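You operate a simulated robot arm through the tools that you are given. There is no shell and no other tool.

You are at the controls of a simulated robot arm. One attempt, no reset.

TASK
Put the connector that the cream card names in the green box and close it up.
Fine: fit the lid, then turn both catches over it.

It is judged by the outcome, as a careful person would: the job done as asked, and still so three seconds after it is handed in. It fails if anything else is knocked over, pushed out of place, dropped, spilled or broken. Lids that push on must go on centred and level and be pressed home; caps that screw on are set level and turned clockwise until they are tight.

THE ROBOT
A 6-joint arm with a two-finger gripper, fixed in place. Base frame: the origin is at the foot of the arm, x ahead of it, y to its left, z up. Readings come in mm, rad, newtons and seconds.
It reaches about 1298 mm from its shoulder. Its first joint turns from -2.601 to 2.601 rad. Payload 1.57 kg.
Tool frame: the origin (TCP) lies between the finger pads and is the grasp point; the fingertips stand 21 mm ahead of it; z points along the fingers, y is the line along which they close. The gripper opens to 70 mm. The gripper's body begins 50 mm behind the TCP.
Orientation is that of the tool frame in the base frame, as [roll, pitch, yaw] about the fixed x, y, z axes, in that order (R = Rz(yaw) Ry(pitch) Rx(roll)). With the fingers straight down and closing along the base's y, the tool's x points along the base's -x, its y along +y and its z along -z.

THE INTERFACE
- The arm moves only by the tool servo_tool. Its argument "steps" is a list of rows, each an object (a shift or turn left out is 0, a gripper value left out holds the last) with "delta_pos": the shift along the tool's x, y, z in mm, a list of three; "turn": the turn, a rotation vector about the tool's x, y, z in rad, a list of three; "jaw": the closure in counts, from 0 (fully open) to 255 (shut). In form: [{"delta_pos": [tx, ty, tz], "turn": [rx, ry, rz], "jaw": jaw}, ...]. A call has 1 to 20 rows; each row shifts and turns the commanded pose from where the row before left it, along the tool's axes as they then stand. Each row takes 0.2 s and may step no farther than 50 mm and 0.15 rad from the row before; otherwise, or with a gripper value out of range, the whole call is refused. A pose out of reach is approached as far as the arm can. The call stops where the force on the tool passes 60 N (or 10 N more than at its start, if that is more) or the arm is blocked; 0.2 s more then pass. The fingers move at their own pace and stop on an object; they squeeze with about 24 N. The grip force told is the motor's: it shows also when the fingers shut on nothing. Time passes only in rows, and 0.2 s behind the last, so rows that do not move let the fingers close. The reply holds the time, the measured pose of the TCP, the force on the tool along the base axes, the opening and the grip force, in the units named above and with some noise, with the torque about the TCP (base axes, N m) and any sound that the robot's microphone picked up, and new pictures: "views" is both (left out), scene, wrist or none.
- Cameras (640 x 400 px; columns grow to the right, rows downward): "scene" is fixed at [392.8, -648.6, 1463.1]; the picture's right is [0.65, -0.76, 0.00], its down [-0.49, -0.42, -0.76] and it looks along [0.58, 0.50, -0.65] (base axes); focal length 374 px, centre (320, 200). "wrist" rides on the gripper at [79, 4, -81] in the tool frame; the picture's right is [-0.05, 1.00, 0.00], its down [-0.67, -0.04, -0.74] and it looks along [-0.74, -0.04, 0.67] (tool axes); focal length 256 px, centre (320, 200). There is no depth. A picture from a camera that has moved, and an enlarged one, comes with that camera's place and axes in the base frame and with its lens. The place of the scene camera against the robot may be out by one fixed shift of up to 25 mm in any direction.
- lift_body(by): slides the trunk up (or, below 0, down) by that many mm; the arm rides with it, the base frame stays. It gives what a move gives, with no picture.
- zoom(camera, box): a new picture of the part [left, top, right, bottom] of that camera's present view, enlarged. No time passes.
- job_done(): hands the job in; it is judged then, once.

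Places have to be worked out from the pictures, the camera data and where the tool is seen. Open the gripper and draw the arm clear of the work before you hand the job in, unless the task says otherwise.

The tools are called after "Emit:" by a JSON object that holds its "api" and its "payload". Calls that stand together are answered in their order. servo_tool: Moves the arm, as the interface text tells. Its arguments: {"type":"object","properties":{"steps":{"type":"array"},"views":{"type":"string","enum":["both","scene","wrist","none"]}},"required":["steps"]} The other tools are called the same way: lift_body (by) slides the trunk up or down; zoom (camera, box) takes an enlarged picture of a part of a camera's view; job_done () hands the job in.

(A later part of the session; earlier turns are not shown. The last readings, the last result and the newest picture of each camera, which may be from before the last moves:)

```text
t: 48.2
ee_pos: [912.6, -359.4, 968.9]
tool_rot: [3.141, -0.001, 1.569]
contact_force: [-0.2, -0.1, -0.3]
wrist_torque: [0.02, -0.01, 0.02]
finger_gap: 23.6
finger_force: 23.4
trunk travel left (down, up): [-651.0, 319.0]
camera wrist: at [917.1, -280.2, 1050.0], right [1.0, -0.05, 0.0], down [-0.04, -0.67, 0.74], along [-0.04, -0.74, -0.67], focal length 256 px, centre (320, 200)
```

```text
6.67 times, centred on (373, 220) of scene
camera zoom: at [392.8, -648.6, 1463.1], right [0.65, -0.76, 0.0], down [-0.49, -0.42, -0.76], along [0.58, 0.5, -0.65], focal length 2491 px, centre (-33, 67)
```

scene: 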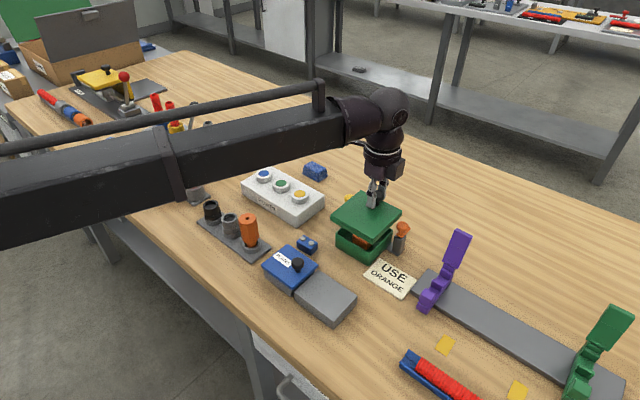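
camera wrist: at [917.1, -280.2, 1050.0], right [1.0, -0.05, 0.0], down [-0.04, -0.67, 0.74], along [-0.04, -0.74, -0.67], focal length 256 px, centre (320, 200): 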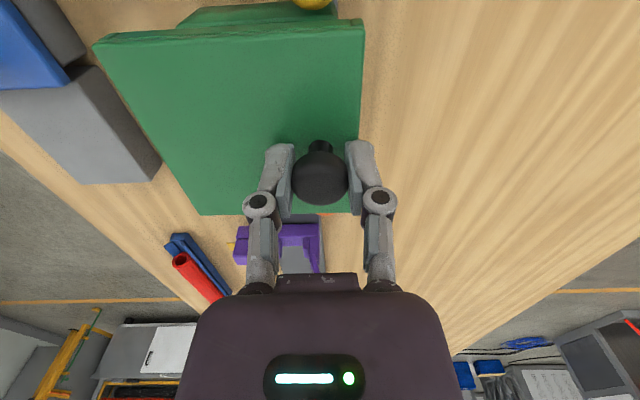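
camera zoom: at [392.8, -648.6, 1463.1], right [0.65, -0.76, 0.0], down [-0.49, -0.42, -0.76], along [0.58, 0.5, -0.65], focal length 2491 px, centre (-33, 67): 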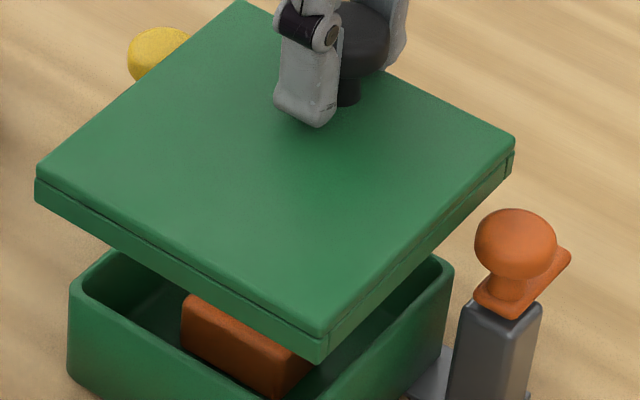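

The x alignment now checks out to ~0.2 mm. The yellow dome shows only ~1.4 mm gap to the lid's +y edge, so I'll shift y by -0.8 mm and lower a little between the domes, watching forces.

Emit:
{"api": "servo_tool", "payload": {"steps": [{"delta_pos": [-0.8, 0, 0]}, {"delta_pos": [0, 0, 0]}], "views": "none"}}

Emit:
{"api": "lift_body", "payload": {"by": -10}}

Emit:
{"api": "servo_tool", "payload": {"steps": [{"delta_pos": [0, 0, 0]}], "views": "wrist"}}

Emit:
{"api": "zoom", "payload": {"camera": "wrist", "box": [200, 0, 400, 80]}}

Emit:
{"api": "zoom", "payload": {"camera": "scene", "box": [325, 190, 421, 250]}}

```text
t: 48.8
ee_pos: [912.1, -360.4, 969.1]
tool_rot: [3.141, 0.0, 1.57]
contact_force: [-0.8, 0.2, -0.5]
wrist_torque: [0.0, -0.01, -0.01]
finger_gap: 23.8
finger_force: 23.6
trunk travel left (down, up): [-651.0, 319.0]
```

```text
t: 49.4
ee_pos: [911.7, -360.3, 958.9]
tool_rot: [3.141, 0.001, 1.57]
contact_force: [-0.9, -0.5, -0.2]
wrist_torque: [0.03, -0.04, 0.02]
finger_gap: 23.9
finger_force: 23.8
trunk travel left (down, up): [-641.0, 329.0]
```

```text
t: 49.8
ee_pos: [911.6, -360.1, 959.9]
tool_rot: [-3.141, -0.001, 1.57]
contact_force: [-0.5, 0.1, -0.4]
wrist_torque: [0.01, -0.03, -0.03]
finger_gap: 23.8
finger_force: 23.7
trunk travel left (down, up): [-641.0, 329.0]
camera wrist: at [916.9, -281.0, 1040.0], right [1.0, -0.05, 0.0], down [-0.04, -0.67, 0.74], along [-0.04, -0.74, -0.67], focal length 256 px, centre (320, 200)
```

wrist: 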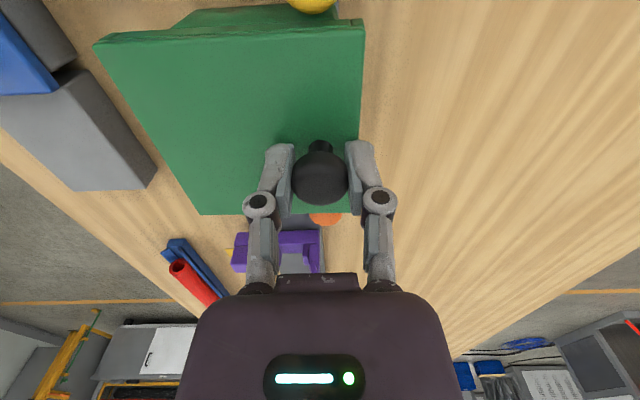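

```text
3.20 times, centred on (300, 40) of wrist
camera zoom: at [916.9, -281.0, 1040.0], right [1.0, -0.05, 0.0], down [-0.04, -0.67, 0.74], along [-0.04, -0.74, -0.67], focal length 819 px, centre (384, 712)
```

zoom: 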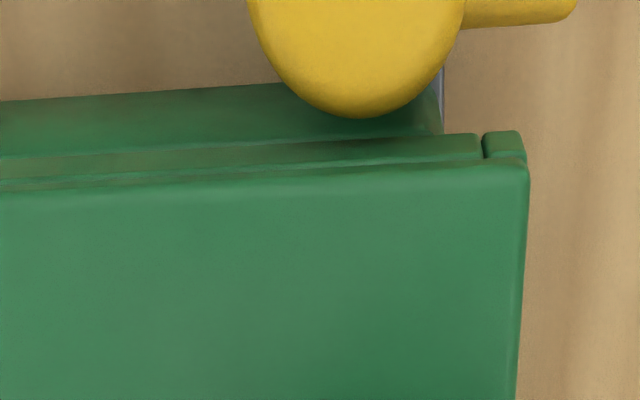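

```text
6.67 times, centred on (373, 220) of scene
camera zoom: at [392.8, -648.6, 1463.1], right [0.65, -0.76, 0.0], down [-0.49, -0.42, -0.76], along [0.58, 0.5, -0.65], focal length 2491 px, centre (-33, 67)
```

zoom: 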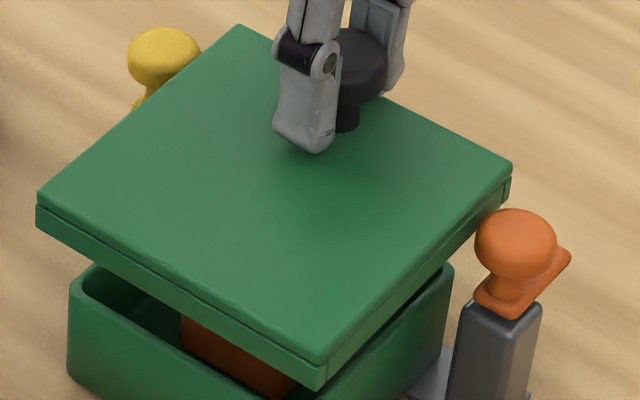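

Gap on the yellow side is now ~2.2 mm, and the orange dome shows beyond the lid's far edge. Enlarging that side to check its gap.

Emit:
{"api": "zoom", "payload": {"camera": "wrist", "box": [270, 190, 390, 265]}}

```text
5.33 times, centred on (330, 228) of wrist
camera zoom: at [916.9, -281.0, 1040.0], right [1.0, -0.05, 0.0], down [-0.04, -0.67, 0.74], along [-0.04, -0.74, -0.67], focal length 1365 px, centre (267, 53)
```

zoom: 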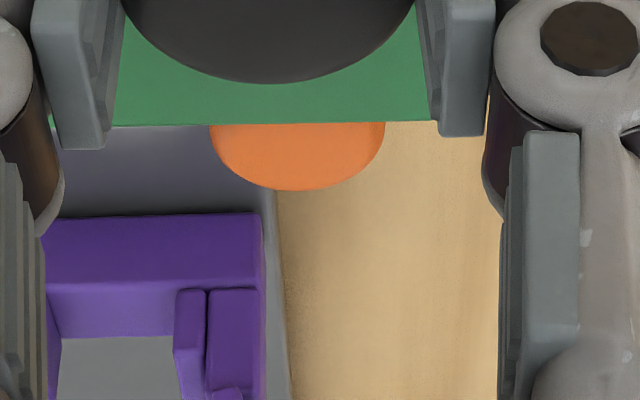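

Both dome gaps look adequate (~2.2 mm yellow, ~3 mm orange). Lowering another 10 mm between them, watching the lateral force.

Emit:
{"api": "lift_body", "payload": {"by": -10}}

Emit:
{"api": "servo_tool", "payload": {"steps": [{"delta_pos": [0, 0, 0]}], "views": "wrist"}}

Emit:
{"api": "zoom", "payload": {"camera": "wrist", "box": [200, 0, 400, 80]}}

Emit:
{"api": "zoom", "payload": {"camera": "wrist", "box": [270, 190, 390, 265]}}

Emit:
{"api": "zoom", "payload": {"camera": "scene", "box": [325, 190, 421, 250]}}

```text
t: 50.4
ee_pos: [911.0, -360.1, 950.4]
tool_rot: [3.141, 0.0, 1.568]
contact_force: [-0.5, -0.2, -0.6]
wrist_torque: [-0.01, 0.0, -0.01]
finger_gap: 23.9
finger_force: 23.8
trunk travel left (down, up): [-631.0, 339.0]
```

```text
t: 50.8
ee_pos: [913.1, -360.8, 949.8]
tool_rot: [3.14, -0.002, 1.571]
contact_force: [0.9, 0.8, 0.5]
wrist_torque: [0.04, -0.02, -0.02]
finger_gap: 23.7
finger_force: 24.2
trunk travel left (down, up): [-631.0, 339.0]
camera wrist: at [916.9, -281.0, 1030.0], right [1.0, -0.05, 0.0], down [-0.04, -0.67, 0.74], along [-0.04, -0.74, -0.67], focal length 256 px, centre (320, 200)
```

wrist: 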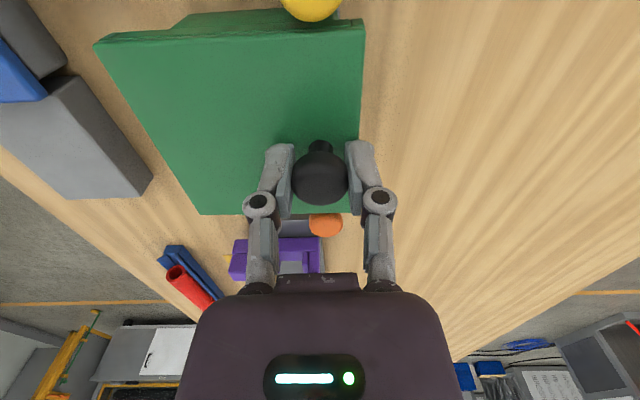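

```text
3.20 times, centred on (300, 40) of wrist
camera zoom: at [916.9, -281.0, 1030.0], right [1.0, -0.05, 0.0], down [-0.04, -0.67, 0.74], along [-0.04, -0.74, -0.67], focal length 819 px, centre (384, 712)
```

zoom: 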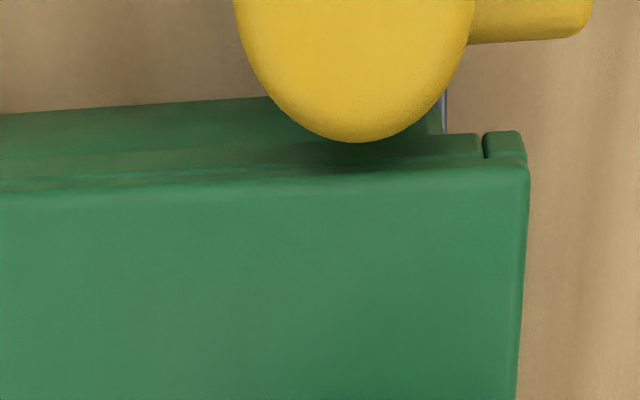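

```text
5.33 times, centred on (330, 228) of wrist
camera zoom: at [916.9, -281.0, 1030.0], right [1.0, -0.05, 0.0], down [-0.04, -0.67, 0.74], along [-0.04, -0.74, -0.67], focal length 1365 px, centre (267, 53)
```

zoom: 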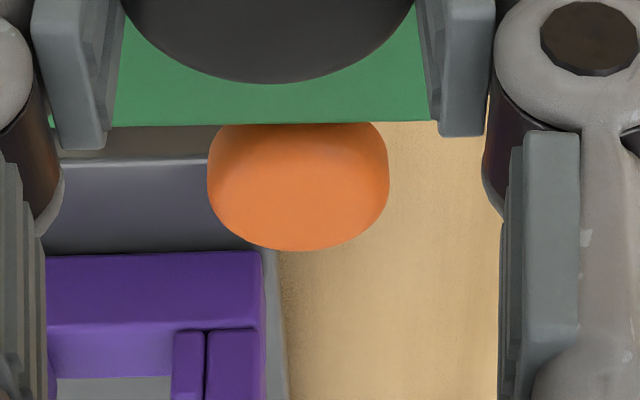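

```text
6.67 times, centred on (373, 220) of scene
camera zoom: at [392.8, -648.6, 1463.1], right [0.65, -0.76, 0.0], down [-0.49, -0.42, -0.76], along [0.58, 0.5, -0.65], focal length 2491 px, centre (-33, 67)
```

zoom: 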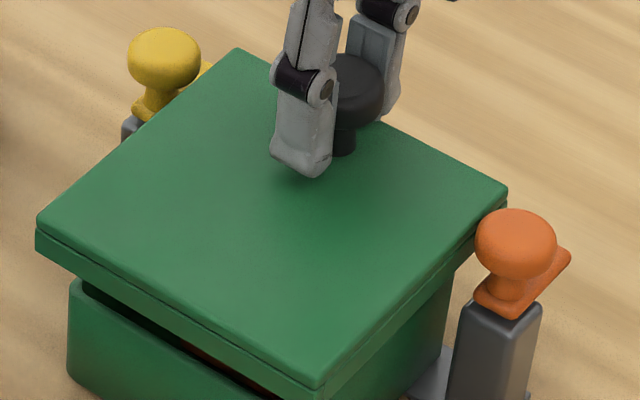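

No contact forces; the lid is level between the domes. Lowering another 15 mm and re-checking against the rim.

Emit:
{"api": "lift_body", "payload": {"by": -15}}

Emit:
{"api": "servo_tool", "payload": {"steps": [{"delta_pos": [0, 0, 0]}], "views": "both"}}

Emit:
{"api": "zoom", "payload": {"camera": "wrist", "box": [80, 0, 400, 80]}}

Emit:
{"api": "zoom", "payload": {"camera": "wrist", "box": [270, 190, 390, 265]}}

Emit:
{"api": "zoom", "payload": {"camera": "scene", "box": [325, 200, 421, 260]}}

```text
t: 51.4
ee_pos: [912.5, -360.9, 934.1]
tool_rot: [-3.14, 0.001, 1.568]
contact_force: [0.3, -0.4, -0.9]
wrist_torque: [-0.01, -0.04, -0.01]
finger_gap: 23.6
finger_force: 23.8
trunk travel left (down, up): [-616.0, 354.0]
```

```text
t: 51.8
ee_pos: [911.7, -359.7, 933.9]
tool_rot: [-3.141, -0.001, 1.569]
contact_force: [-0.5, -0.3, -0.2]
wrist_torque: [-0.02, 0.0, 0.03]
finger_gap: 23.9
finger_force: 23.9
trunk travel left (down, up): [-616.0, 354.0]
camera wrist: at [916.9, -281.0, 1015.0], right [1.0, -0.05, 0.0], down [-0.04, -0.67, 0.74], along [-0.04, -0.74, -0.67], focal length 256 px, centre (320, 200)
```

scene: 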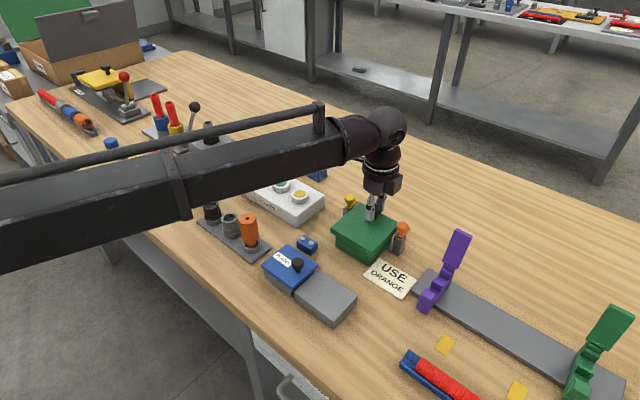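
wrist: 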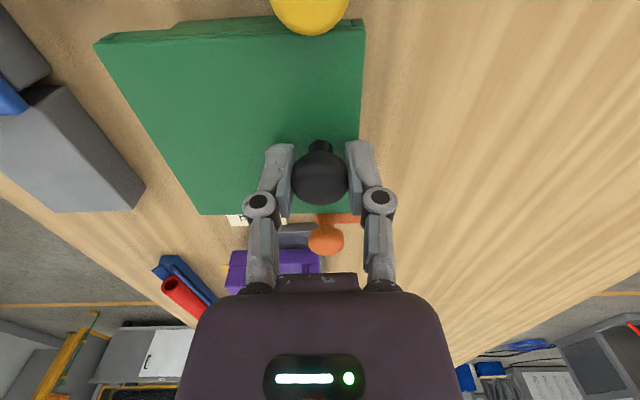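

```text
2.00 times, centred on (240, 40) of wrist
camera zoom: at [916.9, -281.0, 1015.0], right [1.0, -0.05, 0.0], down [-0.04, -0.67, 0.74], along [-0.04, -0.74, -0.67], focal length 512 px, centre (480, 520)
```

zoom: 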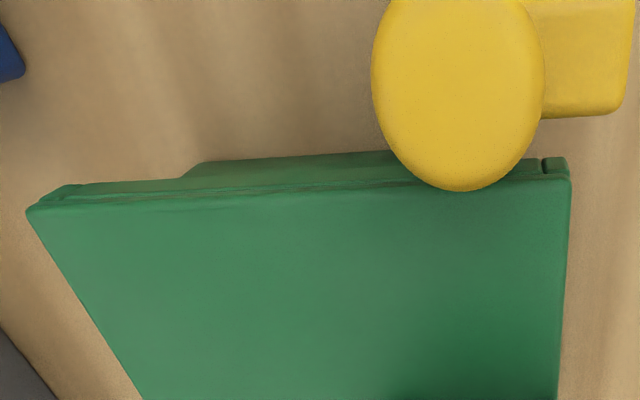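

```text
5.33 times, centred on (330, 228) of wrist
camera zoom: at [916.9, -281.0, 1015.0], right [1.0, -0.05, 0.0], down [-0.04, -0.67, 0.74], along [-0.04, -0.74, -0.67], focal length 1365 px, centre (267, 53)
```

zoom: 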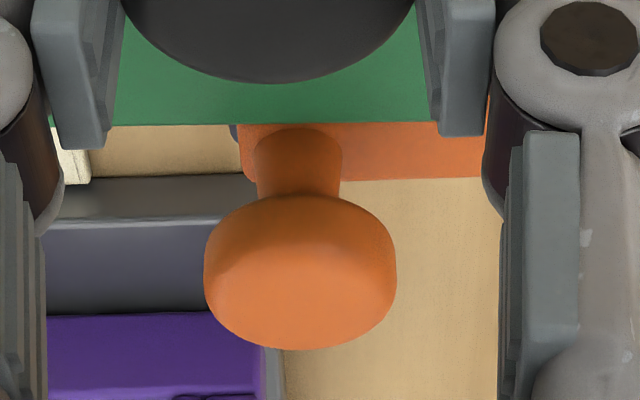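

```text
6.67 times, centred on (373, 230) of scene
camera zoom: at [392.8, -648.6, 1463.1], right [0.65, -0.76, 0.0], down [-0.49, -0.42, -0.76], along [0.58, 0.5, -0.65], focal length 2491 px, centre (-33, 0)
```

zoom: 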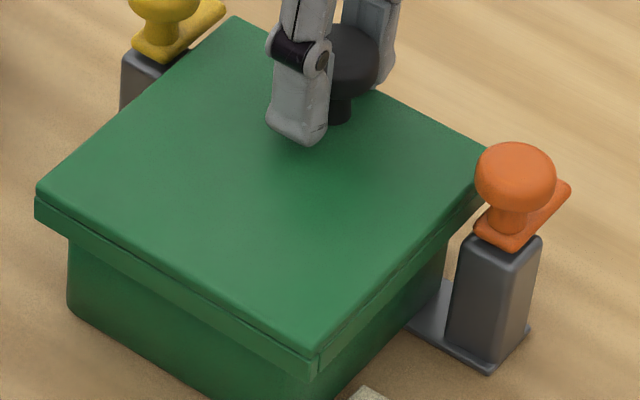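

Fitting both domes over several heights shows the lid centred between them to within ~0.5 mm, and its x matches the box too. Lowering onto the rim in small steps.

Emit:
{"api": "lift_body", "payload": {"by": -7}}

Emit:
{"api": "lift_body", "payload": {"by": -3}}

```text
t: 52.3
ee_pos: [912.1, -360.0, 927.1]
tool_rot: [3.141, 0.001, 1.572]
contact_force: [0.3, 0.0, -1.0]
wrist_torque: [0.02, -0.06, -0.01]
finger_gap: 24.2
finger_force: 24.0
trunk travel left (down, up): [-609.0, 361.0]
```

```text
t: 52.9
ee_pos: [912.2, -361.4, 924.3]
tool_rot: [-3.139, 0.0, 1.569]
contact_force: [0.7, 0.0, -0.6]
wrist_torque: [0.02, -0.03, -0.02]
finger_gap: 24.1
finger_force: 23.8
trunk travel left (down, up): [-606.0, 364.0]
```

Emit:
{"api": "lift_body", "payload": {"by": -2}}

Emit:
{"api": "lift_body", "payload": {"by": -2}}

Emit:
{"api": "servo_tool", "payload": {"steps": [{"delta_pos": [0, 0, 0]}], "views": "both"}}

Emit:
{"api": "zoom", "payload": {"camera": "scene", "box": [325, 200, 421, 260]}}

```text
t: 53.4
ee_pos: [912.5, -360.4, 922.1]
tool_rot: [3.141, -0.002, 1.569]
contact_force: [-0.3, -0.3, 0.1]
wrist_torque: [0.0, -0.02, 0.02]
finger_gap: 23.9
finger_force: 23.8
trunk travel left (down, up): [-604.0, 366.0]
```

```text
t: 53.9
ee_pos: [911.7, -360.6, 919.6]
tool_rot: [-3.14, 0.001, 1.569]
contact_force: [-0.1, -0.3, -0.4]
wrist_torque: [-0.02, -0.02, 0.02]
finger_gap: 23.7
finger_force: 24.0
trunk travel left (down, up): [-602.0, 368.0]
```

```text
t: 54.3
ee_pos: [911.6, -361.0, 920.7]
tool_rot: [-3.141, 0.0, 1.568]
contact_force: [0.1, 0.4, -0.1]
wrist_torque: [0.0, -0.02, -0.01]
finger_gap: 23.7
finger_force: 24.0
trunk travel left (down, up): [-602.0, 368.0]
camera wrist: at [916.9, -281.0, 1001.0], right [1.0, -0.05, 0.0], down [-0.04, -0.67, 0.74], along [-0.04, -0.74, -0.67], focal length 256 px, centre (320, 200)
```

scene: 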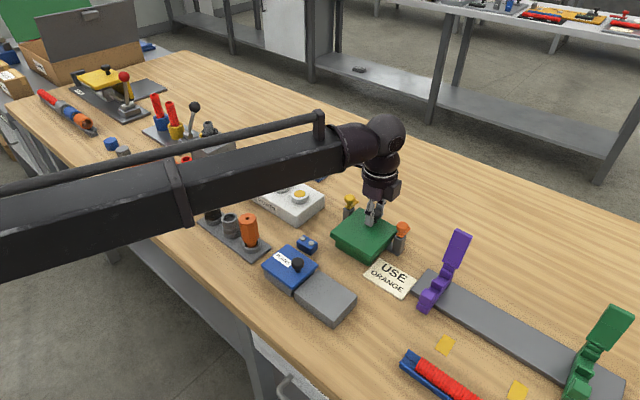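
wrist: 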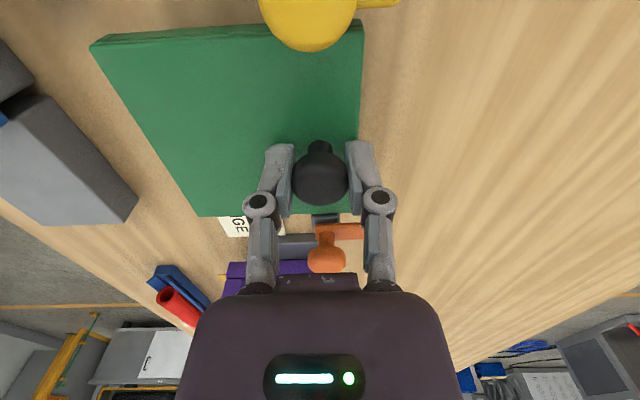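

```text
6.67 times, centred on (373, 230) of scene
camera zoom: at [392.8, -648.6, 1463.1], right [0.65, -0.76, 0.0], down [-0.49, -0.42, -0.76], along [0.58, 0.5, -0.65], focal length 2491 px, centre (-33, 0)
```

zoom: 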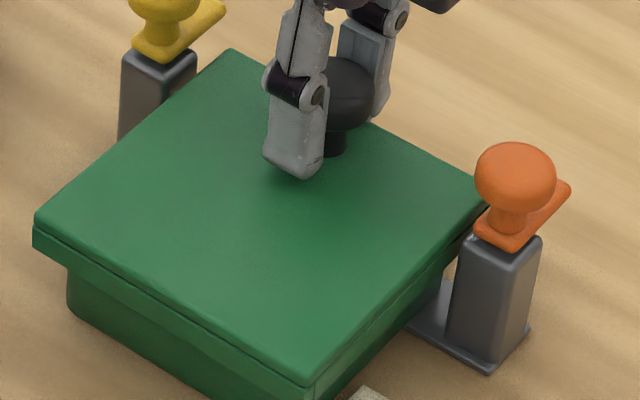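

Still no contact at TCP z≈920. Checking the near edge up close before continuing.

Emit:
{"api": "zoom", "payload": {"camera": "wrist", "box": [80, 10, 240, 110]}}

Emit:
{"api": "zoom", "payload": {"camera": "wrist", "box": [260, 0, 380, 75]}}

Emit:
{"api": "zoom", "payload": {"camera": "wrist", "box": [180, 160, 380, 285]}}

```text
4.00 times, centred on (160, 60) of wrist
camera zoom: at [916.9, -281.0, 1001.0], right [1.0, -0.05, 0.0], down [-0.04, -0.67, 0.74], along [-0.04, -0.74, -0.67], focal length 1024 px, centre (960, 760)
```

zoom: 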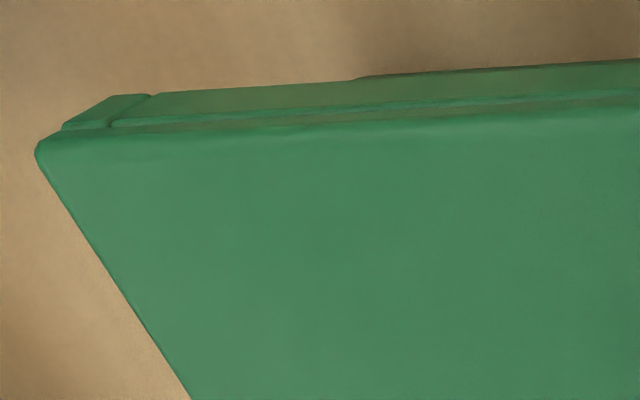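

```text
5.33 times, centred on (320, 38) of wrist
camera zoom: at [916.9, -281.0, 1001.0], right [1.0, -0.05, 0.0], down [-0.04, -0.67, 0.74], along [-0.04, -0.74, -0.67], focal length 1365 px, centre (320, 1067)
```

zoom: 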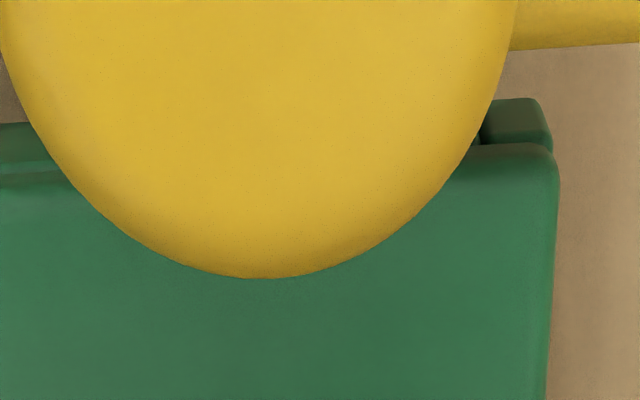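

```text
3.20 times, centred on (280, 222) of wrist
camera zoom: at [916.9, -281.0, 1001.0], right [1.0, -0.05, 0.0], down [-0.04, -0.67, 0.74], along [-0.04, -0.74, -0.67], focal length 819 px, centre (448, 128)
```

zoom: 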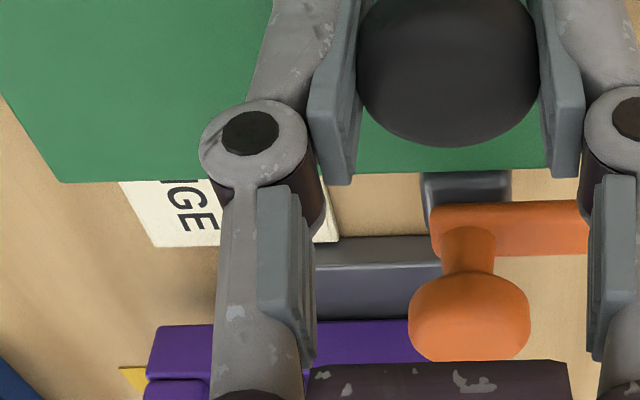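

The lid's position in the grip is unchanged and it is still level. Continuing down in small steps until it seats.

Emit:
{"api": "lift_body", "payload": {"by": -1.5}}

Emit:
{"api": "lift_body", "payload": {"by": -1.5}}

Emit:
{"api": "servo_tool", "payload": {"steps": [{"delta_pos": [0, 0, 0]}], "views": "wrist"}}

```text
t: 54.8
ee_pos: [912.4, -361.0, 920.6]
tool_rot: [3.141, -0.001, 1.568]
contact_force: [5.3, -2.3, 13.8]
wrist_torque: [0.09, -0.02, -0.01]
finger_gap: 23.8
finger_force: 23.9
trunk travel left (down, up): [-600.0, 370.0]
```

```text
t: 55.3
ee_pos: [911.2, -360.5, 918.9]
tool_rot: [3.14, 0.0, 1.569]
contact_force: [4.8, -1.3, 14.5]
wrist_torque: [-0.09, -0.03, 0.0]
finger_gap: 23.9
finger_force: 24.1
trunk travel left (down, up): [-599.0, 371.0]
```

```text
t: 55.7
ee_pos: [911.4, -359.7, 919.1]
tool_rot: [-3.141, 0.001, 1.569]
contact_force: [4.4, -0.9, 13.2]
wrist_torque: [-0.08, -0.02, 0.02]
finger_gap: 23.7
finger_force: 24.2
trunk travel left (down, up): [-599.0, 371.0]
camera wrist: at [916.2, -280.6, 998.9], right [1.0, -0.05, 0.0], down [-0.04, -0.67, 0.75], along [-0.04, -0.74, -0.67], focal length 256 px, centre (320, 200)
```

wrist: 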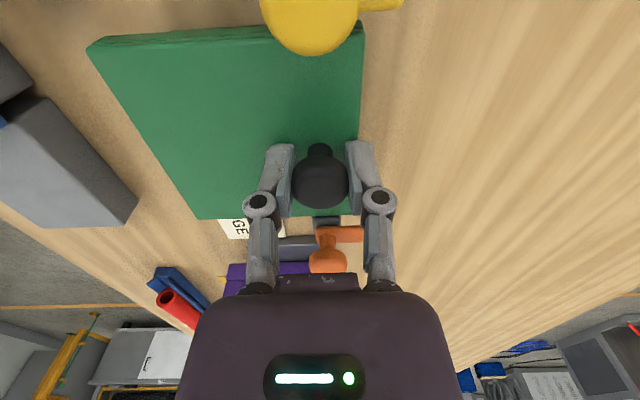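

Contact: ~14 N up with a +x side force of ~5 N. I'll check whether the lid has shifted or tilted in the grip before pressing any further.

Emit:
{"api": "zoom", "payload": {"camera": "wrist", "box": [80, 10, 240, 110]}}

Emit:
{"api": "zoom", "payload": {"camera": "wrist", "box": [260, 0, 380, 75]}}

Emit:
{"api": "zoom", "payload": {"camera": "wrist", "box": [180, 160, 380, 285]}}

Emit:
{"api": "zoom", "payload": {"camera": "scene", "box": [325, 200, 421, 260]}}

```text
4.00 times, centred on (160, 60) of wrist
camera zoom: at [916.2, -280.6, 998.9], right [1.0, -0.05, 0.0], down [-0.04, -0.67, 0.75], along [-0.04, -0.74, -0.67], focal length 1024 px, centre (960, 760)
```

zoom: 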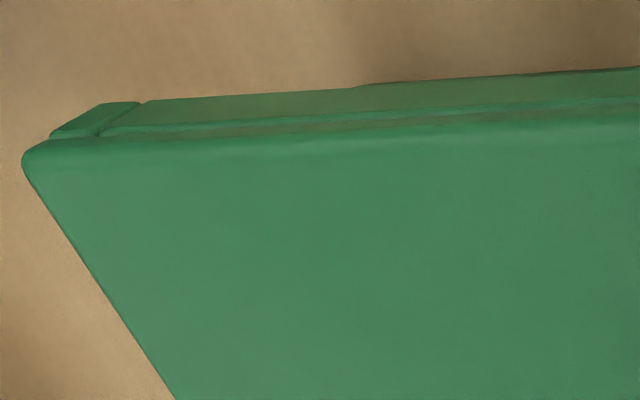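

```text
5.33 times, centred on (320, 38) of wrist
camera zoom: at [916.2, -280.6, 998.9], right [1.0, -0.05, 0.0], down [-0.04, -0.67, 0.75], along [-0.04, -0.74, -0.67], focal length 1365 px, centre (320, 1067)
```

zoom: 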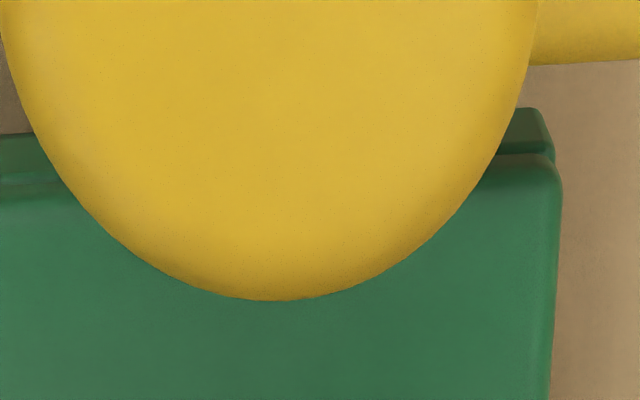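

```text
3.20 times, centred on (280, 222) of wrist
camera zoom: at [916.2, -280.6, 998.9], right [1.0, -0.05, 0.0], down [-0.04, -0.67, 0.75], along [-0.04, -0.74, -0.67], focal length 819 px, centre (448, 128)
```

zoom: 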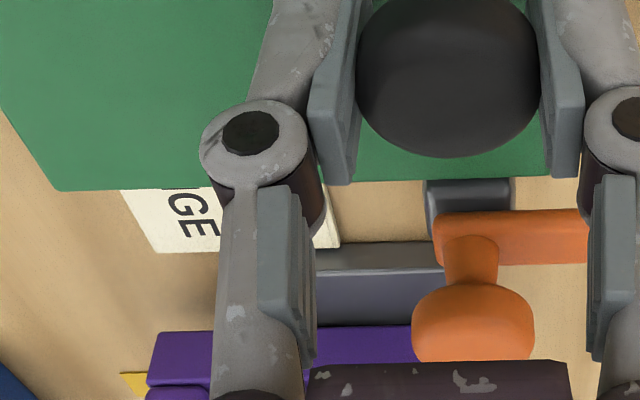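

```text
6.67 times, centred on (373, 230) of scene
camera zoom: at [392.8, -648.6, 1463.1], right [0.65, -0.76, 0.0], down [-0.49, -0.42, -0.76], along [0.58, 0.5, -0.65], focal length 2491 px, centre (-33, 0)
```

zoom: 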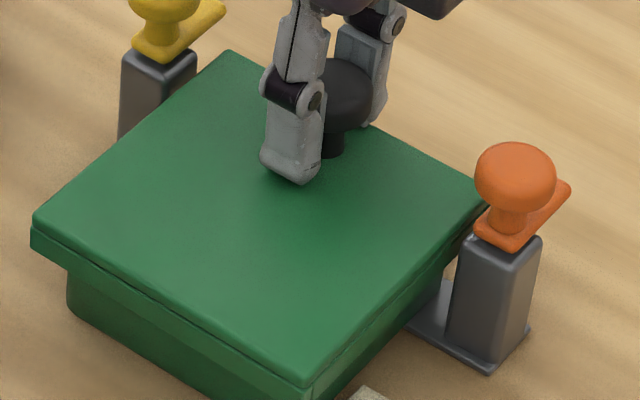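

The lid slid straight up in the grip by ~2 mm without tilting, so it is resting on something level. I'll check at high magnification whether the skirt has gone over the rim.

Emit:
{"api": "zoom", "payload": {"camera": "scene", "box": [325, 222, 373, 252]}}

Emit:
{"api": "zoom", "payload": {"camera": "scene", "box": [360, 235, 408, 265]}}

Emit:
{"api": "zoom", "payload": {"camera": "scene", "box": [376, 215, 424, 245]}}

```text
13.33 times, centred on (349, 237) of scene
camera zoom: at [392.8, -648.6, 1463.1], right [0.65, -0.76, 0.0], down [-0.49, -0.42, -0.76], along [0.58, 0.5, -0.65], focal length 4982 px, centre (-67, -293)
```

zoom: 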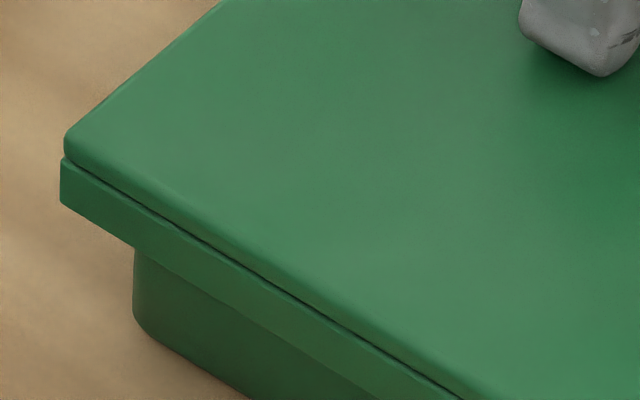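

```text
13.33 times, centred on (384, 250) of scene
camera zoom: at [392.8, -648.6, 1463.1], right [0.65, -0.76, 0.0], down [-0.49, -0.42, -0.76], along [0.58, 0.5, -0.65], focal length 4982 px, centre (-533, -467)
```

zoom: 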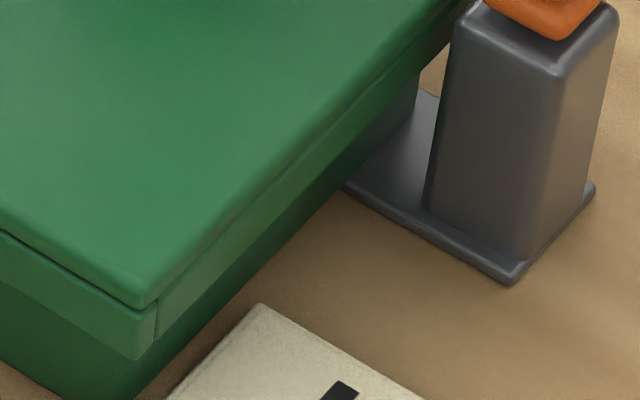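

```text
13.33 times, centred on (400, 230) of scene
camera zoom: at [392.8, -648.6, 1463.1], right [0.65, -0.76, 0.0], down [-0.49, -0.42, -0.76], along [0.58, 0.5, -0.65], focal length 4982 px, centre (-747, -200)
```

zoom: 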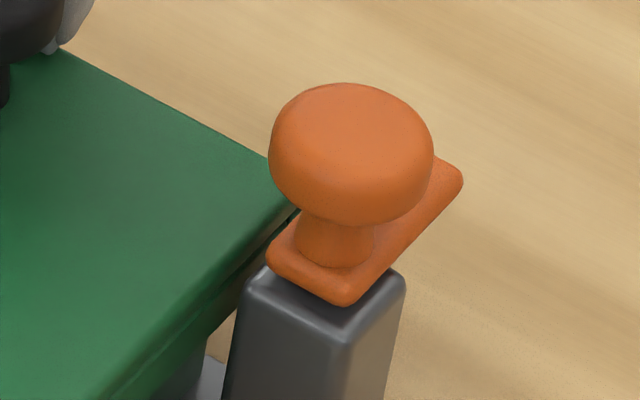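

The fixed camera shows the skirt's lower edge well below the rim line, with the lid centred on the box to within measurement error. So the skirt has gone over the rim and the plate is resting on it. I'll relieve the side load with a tiny +x move and see the forces before releasing.

Emit:
{"api": "servo_tool", "payload": {"steps": [{"delta_pos": [0, 0.6, 0]}, {"delta_pos": [0, 0, 0]}], "views": "none"}}

```text
t: 56.3
ee_pos: [911.3, -360.1, 917.1]
tool_rot: [-3.141, -0.001, 1.57]
contact_force: [-2.0, -0.1, 6.6]
wrist_torque: [-0.08, 0.02, 0.02]
finger_gap: 24.0
finger_force: 24.2
trunk travel left (down, up): [-599.0, 371.0]
```

Side force is nearly gone. Now I'll open the jaws to release the knob and look.

Emit:
{"api": "servo_tool", "payload": {"steps": [{"jaw": 91}, {"delta_pos": [0, 0, 0]}, {"delta_pos": [0, 0, 0]}], "views": "both"}}

Emit:
{"api": "zoom", "payload": {"camera": "scene", "box": [325, 195, 421, 265]}}

```text
t: 57.1
ee_pos: [913.2, -359.8, 916.9]
tool_rot: [3.141, 0.0, 1.568]
contact_force: [0.7, -0.1, -0.5]
wrist_torque: [-0.01, -0.02, -0.01]
finger_gap: 44.9
finger_force: 0.0
trunk travel left (down, up): [-599.0, 371.0]
camera wrist: at [917.6, -280.9, 998.0], right [1.0, -0.05, 0.0], down [-0.04, -0.67, 0.74], along [-0.04, -0.74, -0.67], focal length 256 px, centre (320, 200)
```

scene: 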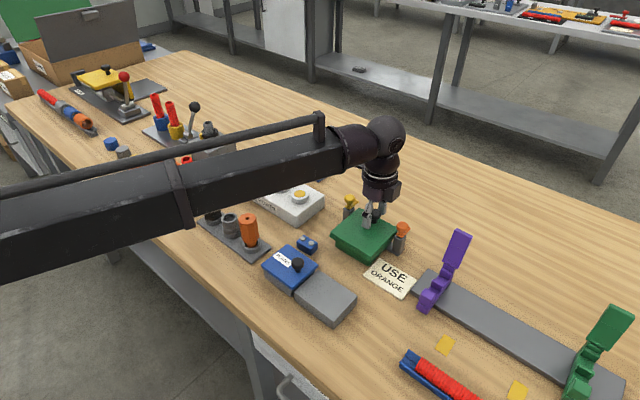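
wrist: 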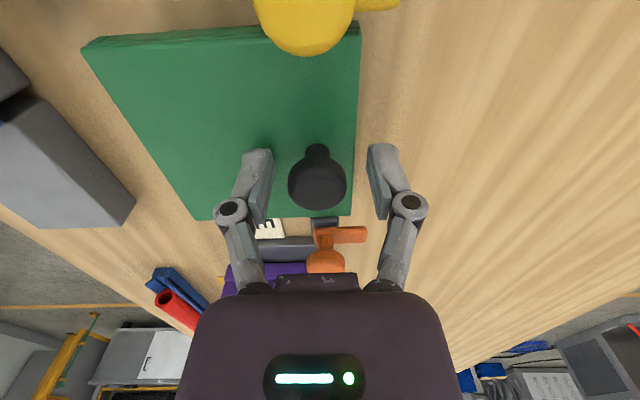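

```text
5.71 times, centred on (373, 230) of scene
camera zoom: at [392.8, -648.6, 1463.1], right [0.65, -0.76, 0.0], down [-0.49, -0.42, -0.76], along [0.58, 0.5, -0.65], focal length 2135 px, centre (17, 29)
```

zoom: 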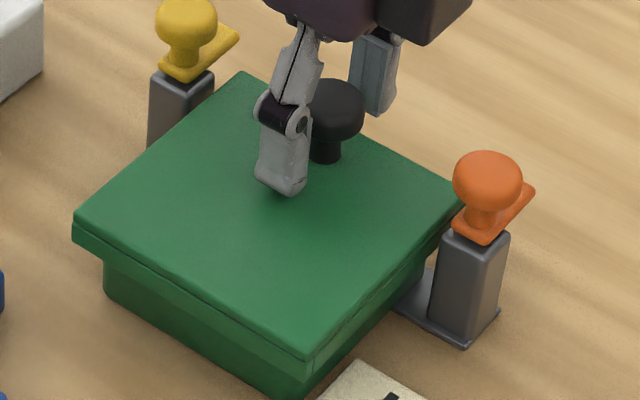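

Released and the lid stays put. I'll raise clear of the knob and inspect how it sits before pressing it home.

Emit:
{"api": "lift_body", "payload": {"by": 75}}

Emit:
{"api": "servo_tool", "payload": {"steps": [{"delta_pos": [35, 0, 0]}, {"delta_pos": [35, 0, 0]}, {"delta_pos": [0, 0, 0]}], "views": "both"}}

Emit:
{"api": "zoom", "payload": {"camera": "wrist", "box": [200, 30, 440, 180]}}

Emit:
{"api": "zoom", "payload": {"camera": "scene", "box": [325, 190, 421, 265]}}

```text
t: 58.2
ee_pos: [913.2, -360.5, 992.4]
tool_rot: [-3.141, 0.0, 1.569]
contact_force: [0.8, 0.4, 0.3]
wrist_torque: [-0.07, 0.03, 0.01]
finger_gap: 45.0
finger_force: 0.1
trunk travel left (down, up): [-674.0, 296.0]
```

```text
t: 59.0
ee_pos: [913.4, -291.2, 993.1]
tool_rot: [3.141, 0.0, 1.57]
contact_force: [0.4, -0.8, 0.6]
wrist_torque: [0.02, -0.02, 0.01]
finger_gap: 45.0
finger_force: 0.1
trunk travel left (down, up): [-674.0, 296.0]
camera wrist: at [917.5, -211.5, 1073.0], right [1.0, -0.05, 0.0], down [-0.04, -0.67, 0.74], along [-0.04, -0.74, -0.67], focal length 256 px, centre (320, 200)
```

scene: 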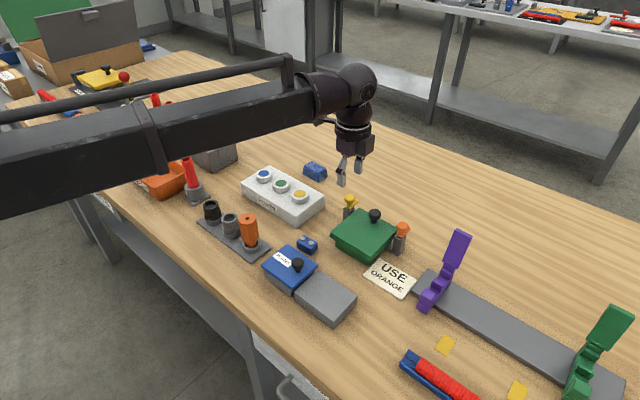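
wrist: 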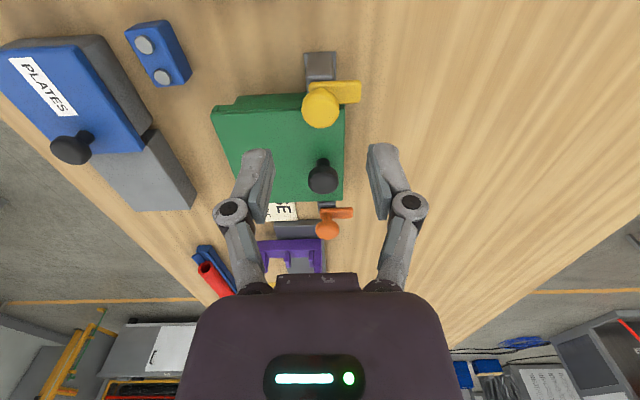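

```text
2.67 times, centred on (320, 105) of wrist
camera zoom: at [917.5, -211.5, 1073.0], right [1.0, -0.05, 0.0], down [-0.04, -0.67, 0.74], along [-0.04, -0.74, -0.67], focal length 683 px, centre (320, 453)
```

zoom: 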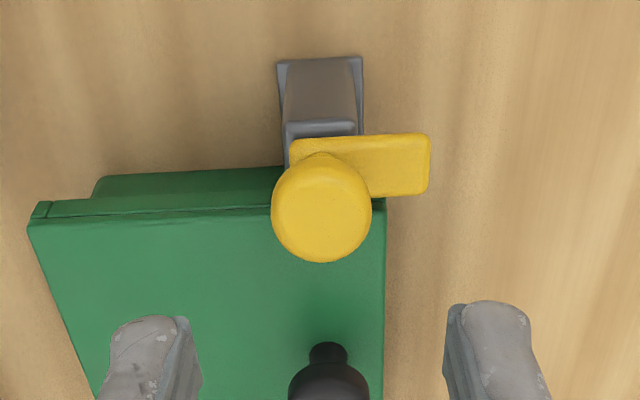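

```text
5.33 times, centred on (373, 228) of scene
camera zoom: at [392.8, -648.6, 1463.1], right [0.65, -0.76, 0.0], down [-0.49, -0.42, -0.76], along [0.58, 0.5, -0.65], focal length 1993 px, centre (37, 53)
```

zoom: 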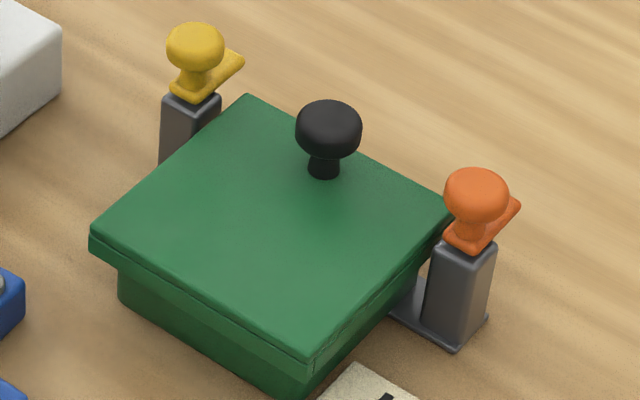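

The lid sits level and centred. I'll turn the tool back so the jaws lie along y (camera on the -x side), close the fingers, and use them to press at the lid's centre.

Emit:
{"api": "servo_tool", "payload": {"steps": [{"turn": [0, 0, -0.1428], "jaw": 255}, {"turn": [0, 0, -0.1428]}, {"turn": [0, 0, -0.1428]}, {"turn": [0, 0, -0.1428]}, {"turn": [0, 0, -0.1428]}, {"turn": [0, 0, -0.1428]}, {"turn": [0, 0, -0.1428]}, {"turn": [0, 0, -0.1428]}, {"turn": [0, 0, -0.1428]}, {"turn": [0, 0, -0.1428]}, {"turn": [0, 0, -0.1428]}, {"delta_pos": [40, -35, 0]}, {"delta_pos": [40, -34, 0]}, {"delta_pos": [0, 0, 0]}, {"delta_pos": [0, 0, 0]}], "views": "both"}}

Emit:
{"api": "zoom", "payload": {"camera": "wrist", "box": [220, 90, 460, 240]}}

```text
refused: row 12 steps farther than a row can; nothing moved
```

```text
2.67 times, centred on (340, 165) of wrist
camera zoom: at [917.5, -211.5, 1073.0], right [1.0, -0.05, 0.0], down [-0.04, -0.67, 0.74], along [-0.04, -0.74, -0.67], focal length 683 px, centre (267, 293)
```

zoom: 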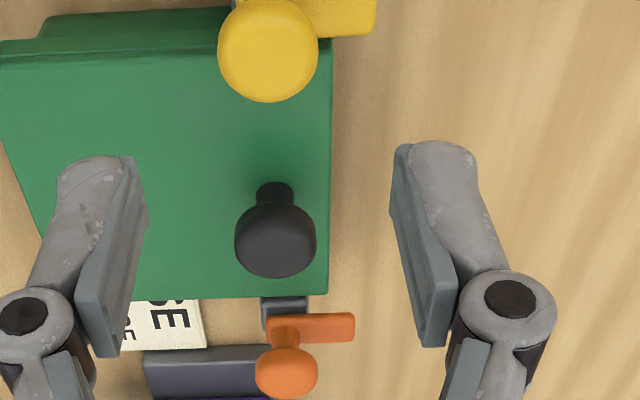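

One row was over the 50 mm limit; I'll split the move. I go first to a vantage point in front of the box with the jaws still part-open.

Emit:
{"api": "servo_tool", "payload": {"steps": [{"turn": [0, 0, -0.1428]}, {"turn": [0, 0, -0.1428]}, {"turn": [0, 0, -0.1428]}, {"turn": [0, 0, -0.1428]}, {"turn": [0, 0, -0.1428]}, {"turn": [0, 0, -0.1428]}, {"turn": [0, 0, -0.1428]}, {"turn": [0, 0, -0.1428]}, {"turn": [0, 0, -0.1428]}, {"turn": [0, 0, -0.1428]}, {"turn": [0, 0, -0.1428]}, {"delta_pos": [28, -17, 0]}, {"delta_pos": [28, -17, 0]}, {"delta_pos": [28, -17, 0]}, {"delta_pos": [28, -17, 0]}, {"delta_pos": [0, 0, 0]}, {"delta_pos": [0, 0, 0]}], "views": "both"}}

Emit:
{"api": "zoom", "payload": {"camera": "wrist", "box": [220, 90, 428, 220]}}

```text
t: 62.6
ee_pos: [799.9, -358.9, 991.0]
tool_rot: [-3.141, 0.0, 3.141]
contact_force: [-0.4, 1.2, 1.1]
wrist_torque: [0.01, -0.01, 0.0]
finger_gap: 45.0
finger_force: 0.1
trunk travel left (down, up): [-674.0, 296.0]
camera wrist: at [720.7, -354.6, 1073.1], right [0.05, 1.0, 0.0], down [0.67, -0.04, 0.74], along [0.74, -0.04, -0.67], focal length 256 px, centre (320, 200)
```

scene: 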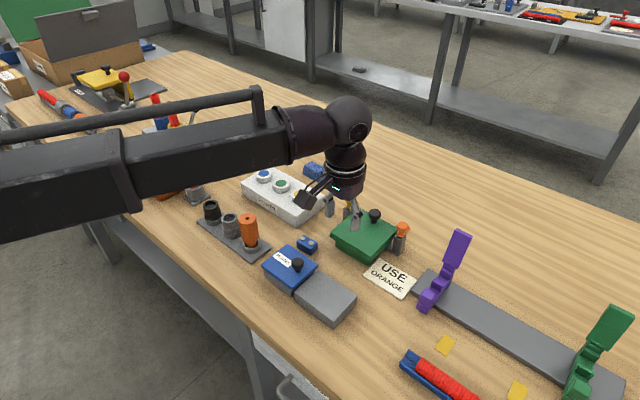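
wrist: 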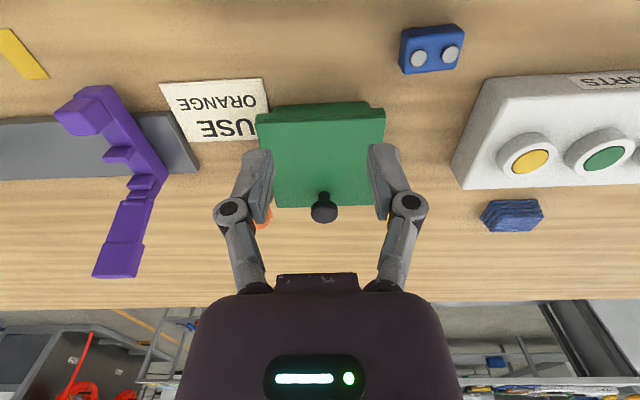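

```text
3.08 times, centred on (324, 155) of wrist
camera zoom: at [720.7, -354.6, 1073.1], right [0.05, 1.0, 0.0], down [0.67, -0.04, 0.74], along [0.74, -0.04, -0.67], focal length 788 px, centre (308, 338)
```

zoom: 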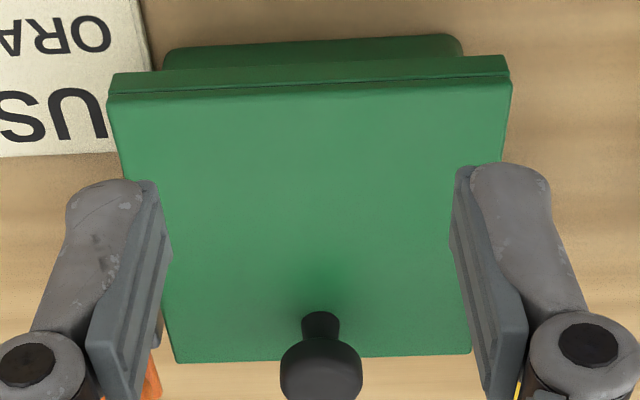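

From this side the lid is parallel to the box and centred within ~1 mm. Now I close the fingers and go over the lid's centre to press it home.

Emit:
{"api": "servo_tool", "payload": {"steps": [{"delta_pos": [-39, 0, 0], "jaw": 255}, {"delta_pos": [-39, 0, 0]}, {"delta_pos": [0, 0, 0]}, {"delta_pos": [0, 0, 0]}], "views": "none"}}

Emit:
{"api": "lift_body", "payload": {"by": -65}}

Emit:
{"api": "servo_tool", "payload": {"steps": [{"delta_pos": [0, 0, 0]}], "views": "both"}}

```text
t: 63.6
ee_pos: [879.6, -358.7, 991.8]
tool_rot: [-3.141, -0.001, 3.139]
contact_force: [0.2, -0.4, 0.0]
wrist_torque: [-0.01, 0.01, -0.01]
finger_gap: 0.0
finger_force: 24.1
trunk travel left (down, up): [-674.0, 296.0]
```

```text
t: 64.7
ee_pos: [879.0, -357.5, 927.6]
tool_rot: [3.141, 0.0, 3.14]
contact_force: [0.1, 0.9, -0.1]
wrist_torque: [0.03, 0.01, -0.02]
finger_gap: 0.0
finger_force: 24.3
trunk travel left (down, up): [-609.0, 361.0]
```

```text
t: 65.1
ee_pos: [880.1, -357.8, 928.3]
tool_rot: [3.141, 0.0, 3.14]
contact_force: [0.1, 0.4, 0.3]
wrist_torque: [0.03, 0.02, 0.0]
finger_gap: 0.0
finger_force: 24.3
trunk travel left (down, up): [-609.0, 361.0]
camera wrist: at [800.0, -354.0, 1008.1], right [0.05, 1.0, 0.0], down [0.67, -0.04, 0.74], along [0.74, -0.04, -0.67], focal length 256 px, centre (320, 200)
```

scene: 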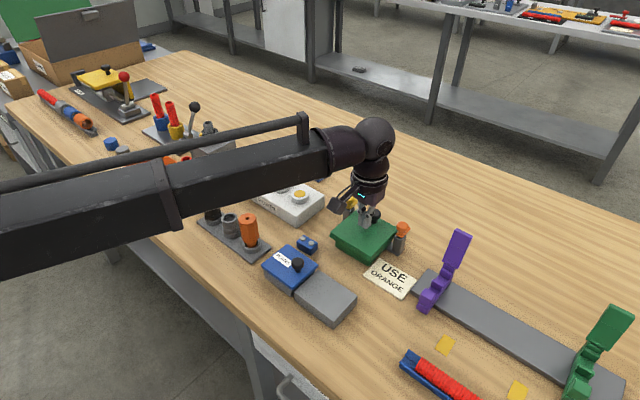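
wrist: 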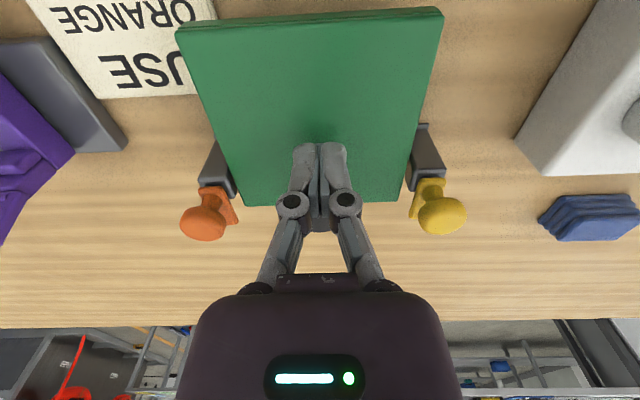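

Positioned over the lid with fingers closed. Lowering in small steps to contact and pressing to ~25 N.

Emit:
{"api": "lift_body", "payload": {"by": -6}}

Emit:
{"api": "lift_body", "payload": {"by": -3}}

Emit:
{"api": "lift_body", "payload": {"by": -2}}

```text
t: 65.6
ee_pos: [879.3, -358.0, 920.6]
tool_rot: [3.14, 0.001, 3.14]
contact_force: [-0.6, -0.5, -0.1]
wrist_torque: [0.01, 0.03, 0.0]
finger_gap: 0.0
finger_force: 24.1
trunk travel left (down, up): [-603.0, 367.0]
```

```text
t: 66.2
ee_pos: [879.0, -357.1, 917.3]
tool_rot: [-3.141, -0.001, 3.138]
contact_force: [-1.2, 0.3, 1.3]
wrist_torque: [0.0, 0.04, -0.02]
finger_gap: 0.1
finger_force: 24.1
trunk travel left (down, up): [-600.0, 370.0]
```

```text
t: 66.7
ee_pos: [878.6, -358.1, 916.5]
tool_rot: [-3.141, 0.001, 3.139]
contact_force: [-0.1, -0.5, -0.1]
wrist_torque: [0.03, 0.05, 0.0]
finger_gap: 0.0
finger_force: 23.8
trunk travel left (down, up): [-598.0, 372.0]
```

Emit:
{"api": "lift_body", "payload": {"by": -1.5}}

Emit:
{"api": "lift_body", "payload": {"by": -1.5}}

```text
t: 67.2
ee_pos: [878.8, -358.8, 915.6]
tool_rot: [-3.14, 0.002, 3.139]
contact_force: [4.1, -2.0, 11.8]
wrist_torque: [-0.03, -0.09, 0.0]
finger_gap: 5.9
finger_force: 24.1
trunk travel left (down, up): [-596.0, 374.0]
```

```text
t: 67.7
ee_pos: [878.1, -358.6, 916.1]
tool_rot: [-3.141, 0.005, 3.141]
contact_force: [9.3, -4.0, 29.4]
wrist_torque: [-0.07, -0.17, 0.0]
finger_gap: 6.1
finger_force: 24.4
trunk travel left (down, up): [-595.0, 375.0]
```

Pressing at ~29 N. I'll look at how the lid responded.

Emit:
{"api": "servo_tool", "payload": {"steps": [{"delta_pos": [0, 0, 0]}, {"delta_pos": [0, 0, 0]}], "views": "both"}}

Emit:
{"api": "zoom", "payload": {"camera": "scene", "box": [325, 195, 421, 265]}}

Emit:
{"api": "zoom", "payload": {"camera": "wrist", "box": [160, 0, 460, 187]}}

```text
t: 68.3
ee_pos: [877.6, -358.5, 915.5]
tool_rot: [-3.14, 0.001, 3.14]
contact_force: [9.5, -3.9, 31.7]
wrist_torque: [-0.12, -0.21, 0.03]
finger_gap: 5.8
finger_force: 23.6
trunk travel left (down, up): [-595.0, 375.0]
camera wrist: at [798.5, -353.4, 996.0], right [0.05, 1.0, 0.0], down [0.66, -0.04, 0.75], along [0.75, -0.04, -0.67], focal length 256 px, centre (320, 200)
```

scene: 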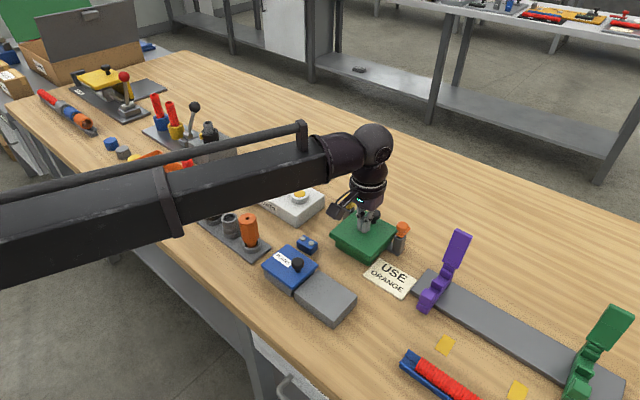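
wrist: 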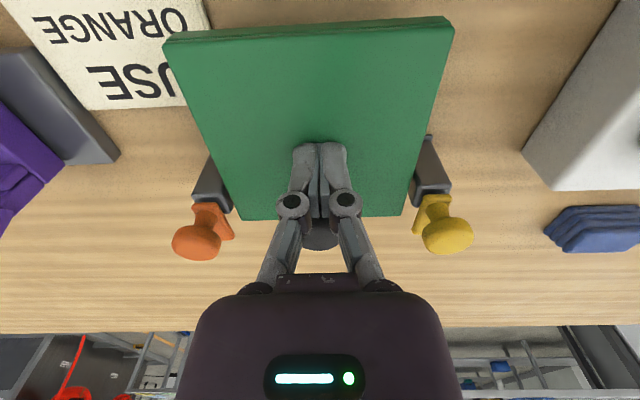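

```text
5.71 times, centred on (373, 230) of scene
camera zoom: at [392.8, -648.6, 1463.1], right [0.65, -0.76, 0.0], down [-0.49, -0.42, -0.76], along [0.58, 0.5, -0.65], focal length 2135 px, centre (17, 29)
```

zoom: 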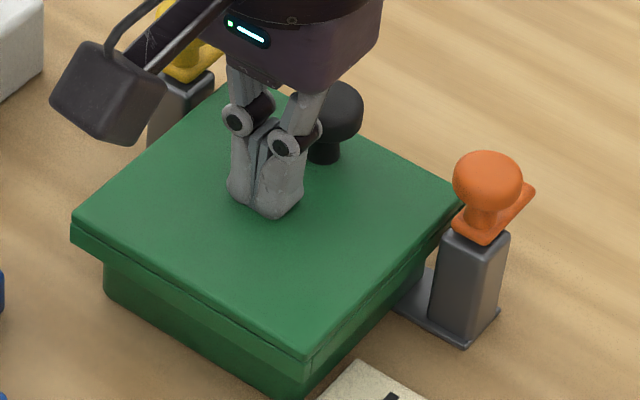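

```text
2.13 times, centred on (310, 94) of wrist
camera zoom: at [798.5, -353.4, 996.0], right [0.05, 1.0, 0.0], down [0.66, -0.04, 0.75], along [0.75, -0.04, -0.67], focal length 546 px, centre (341, 427)
```

zoom: 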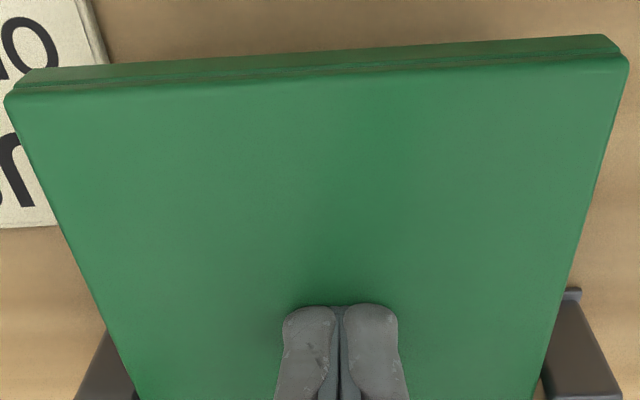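

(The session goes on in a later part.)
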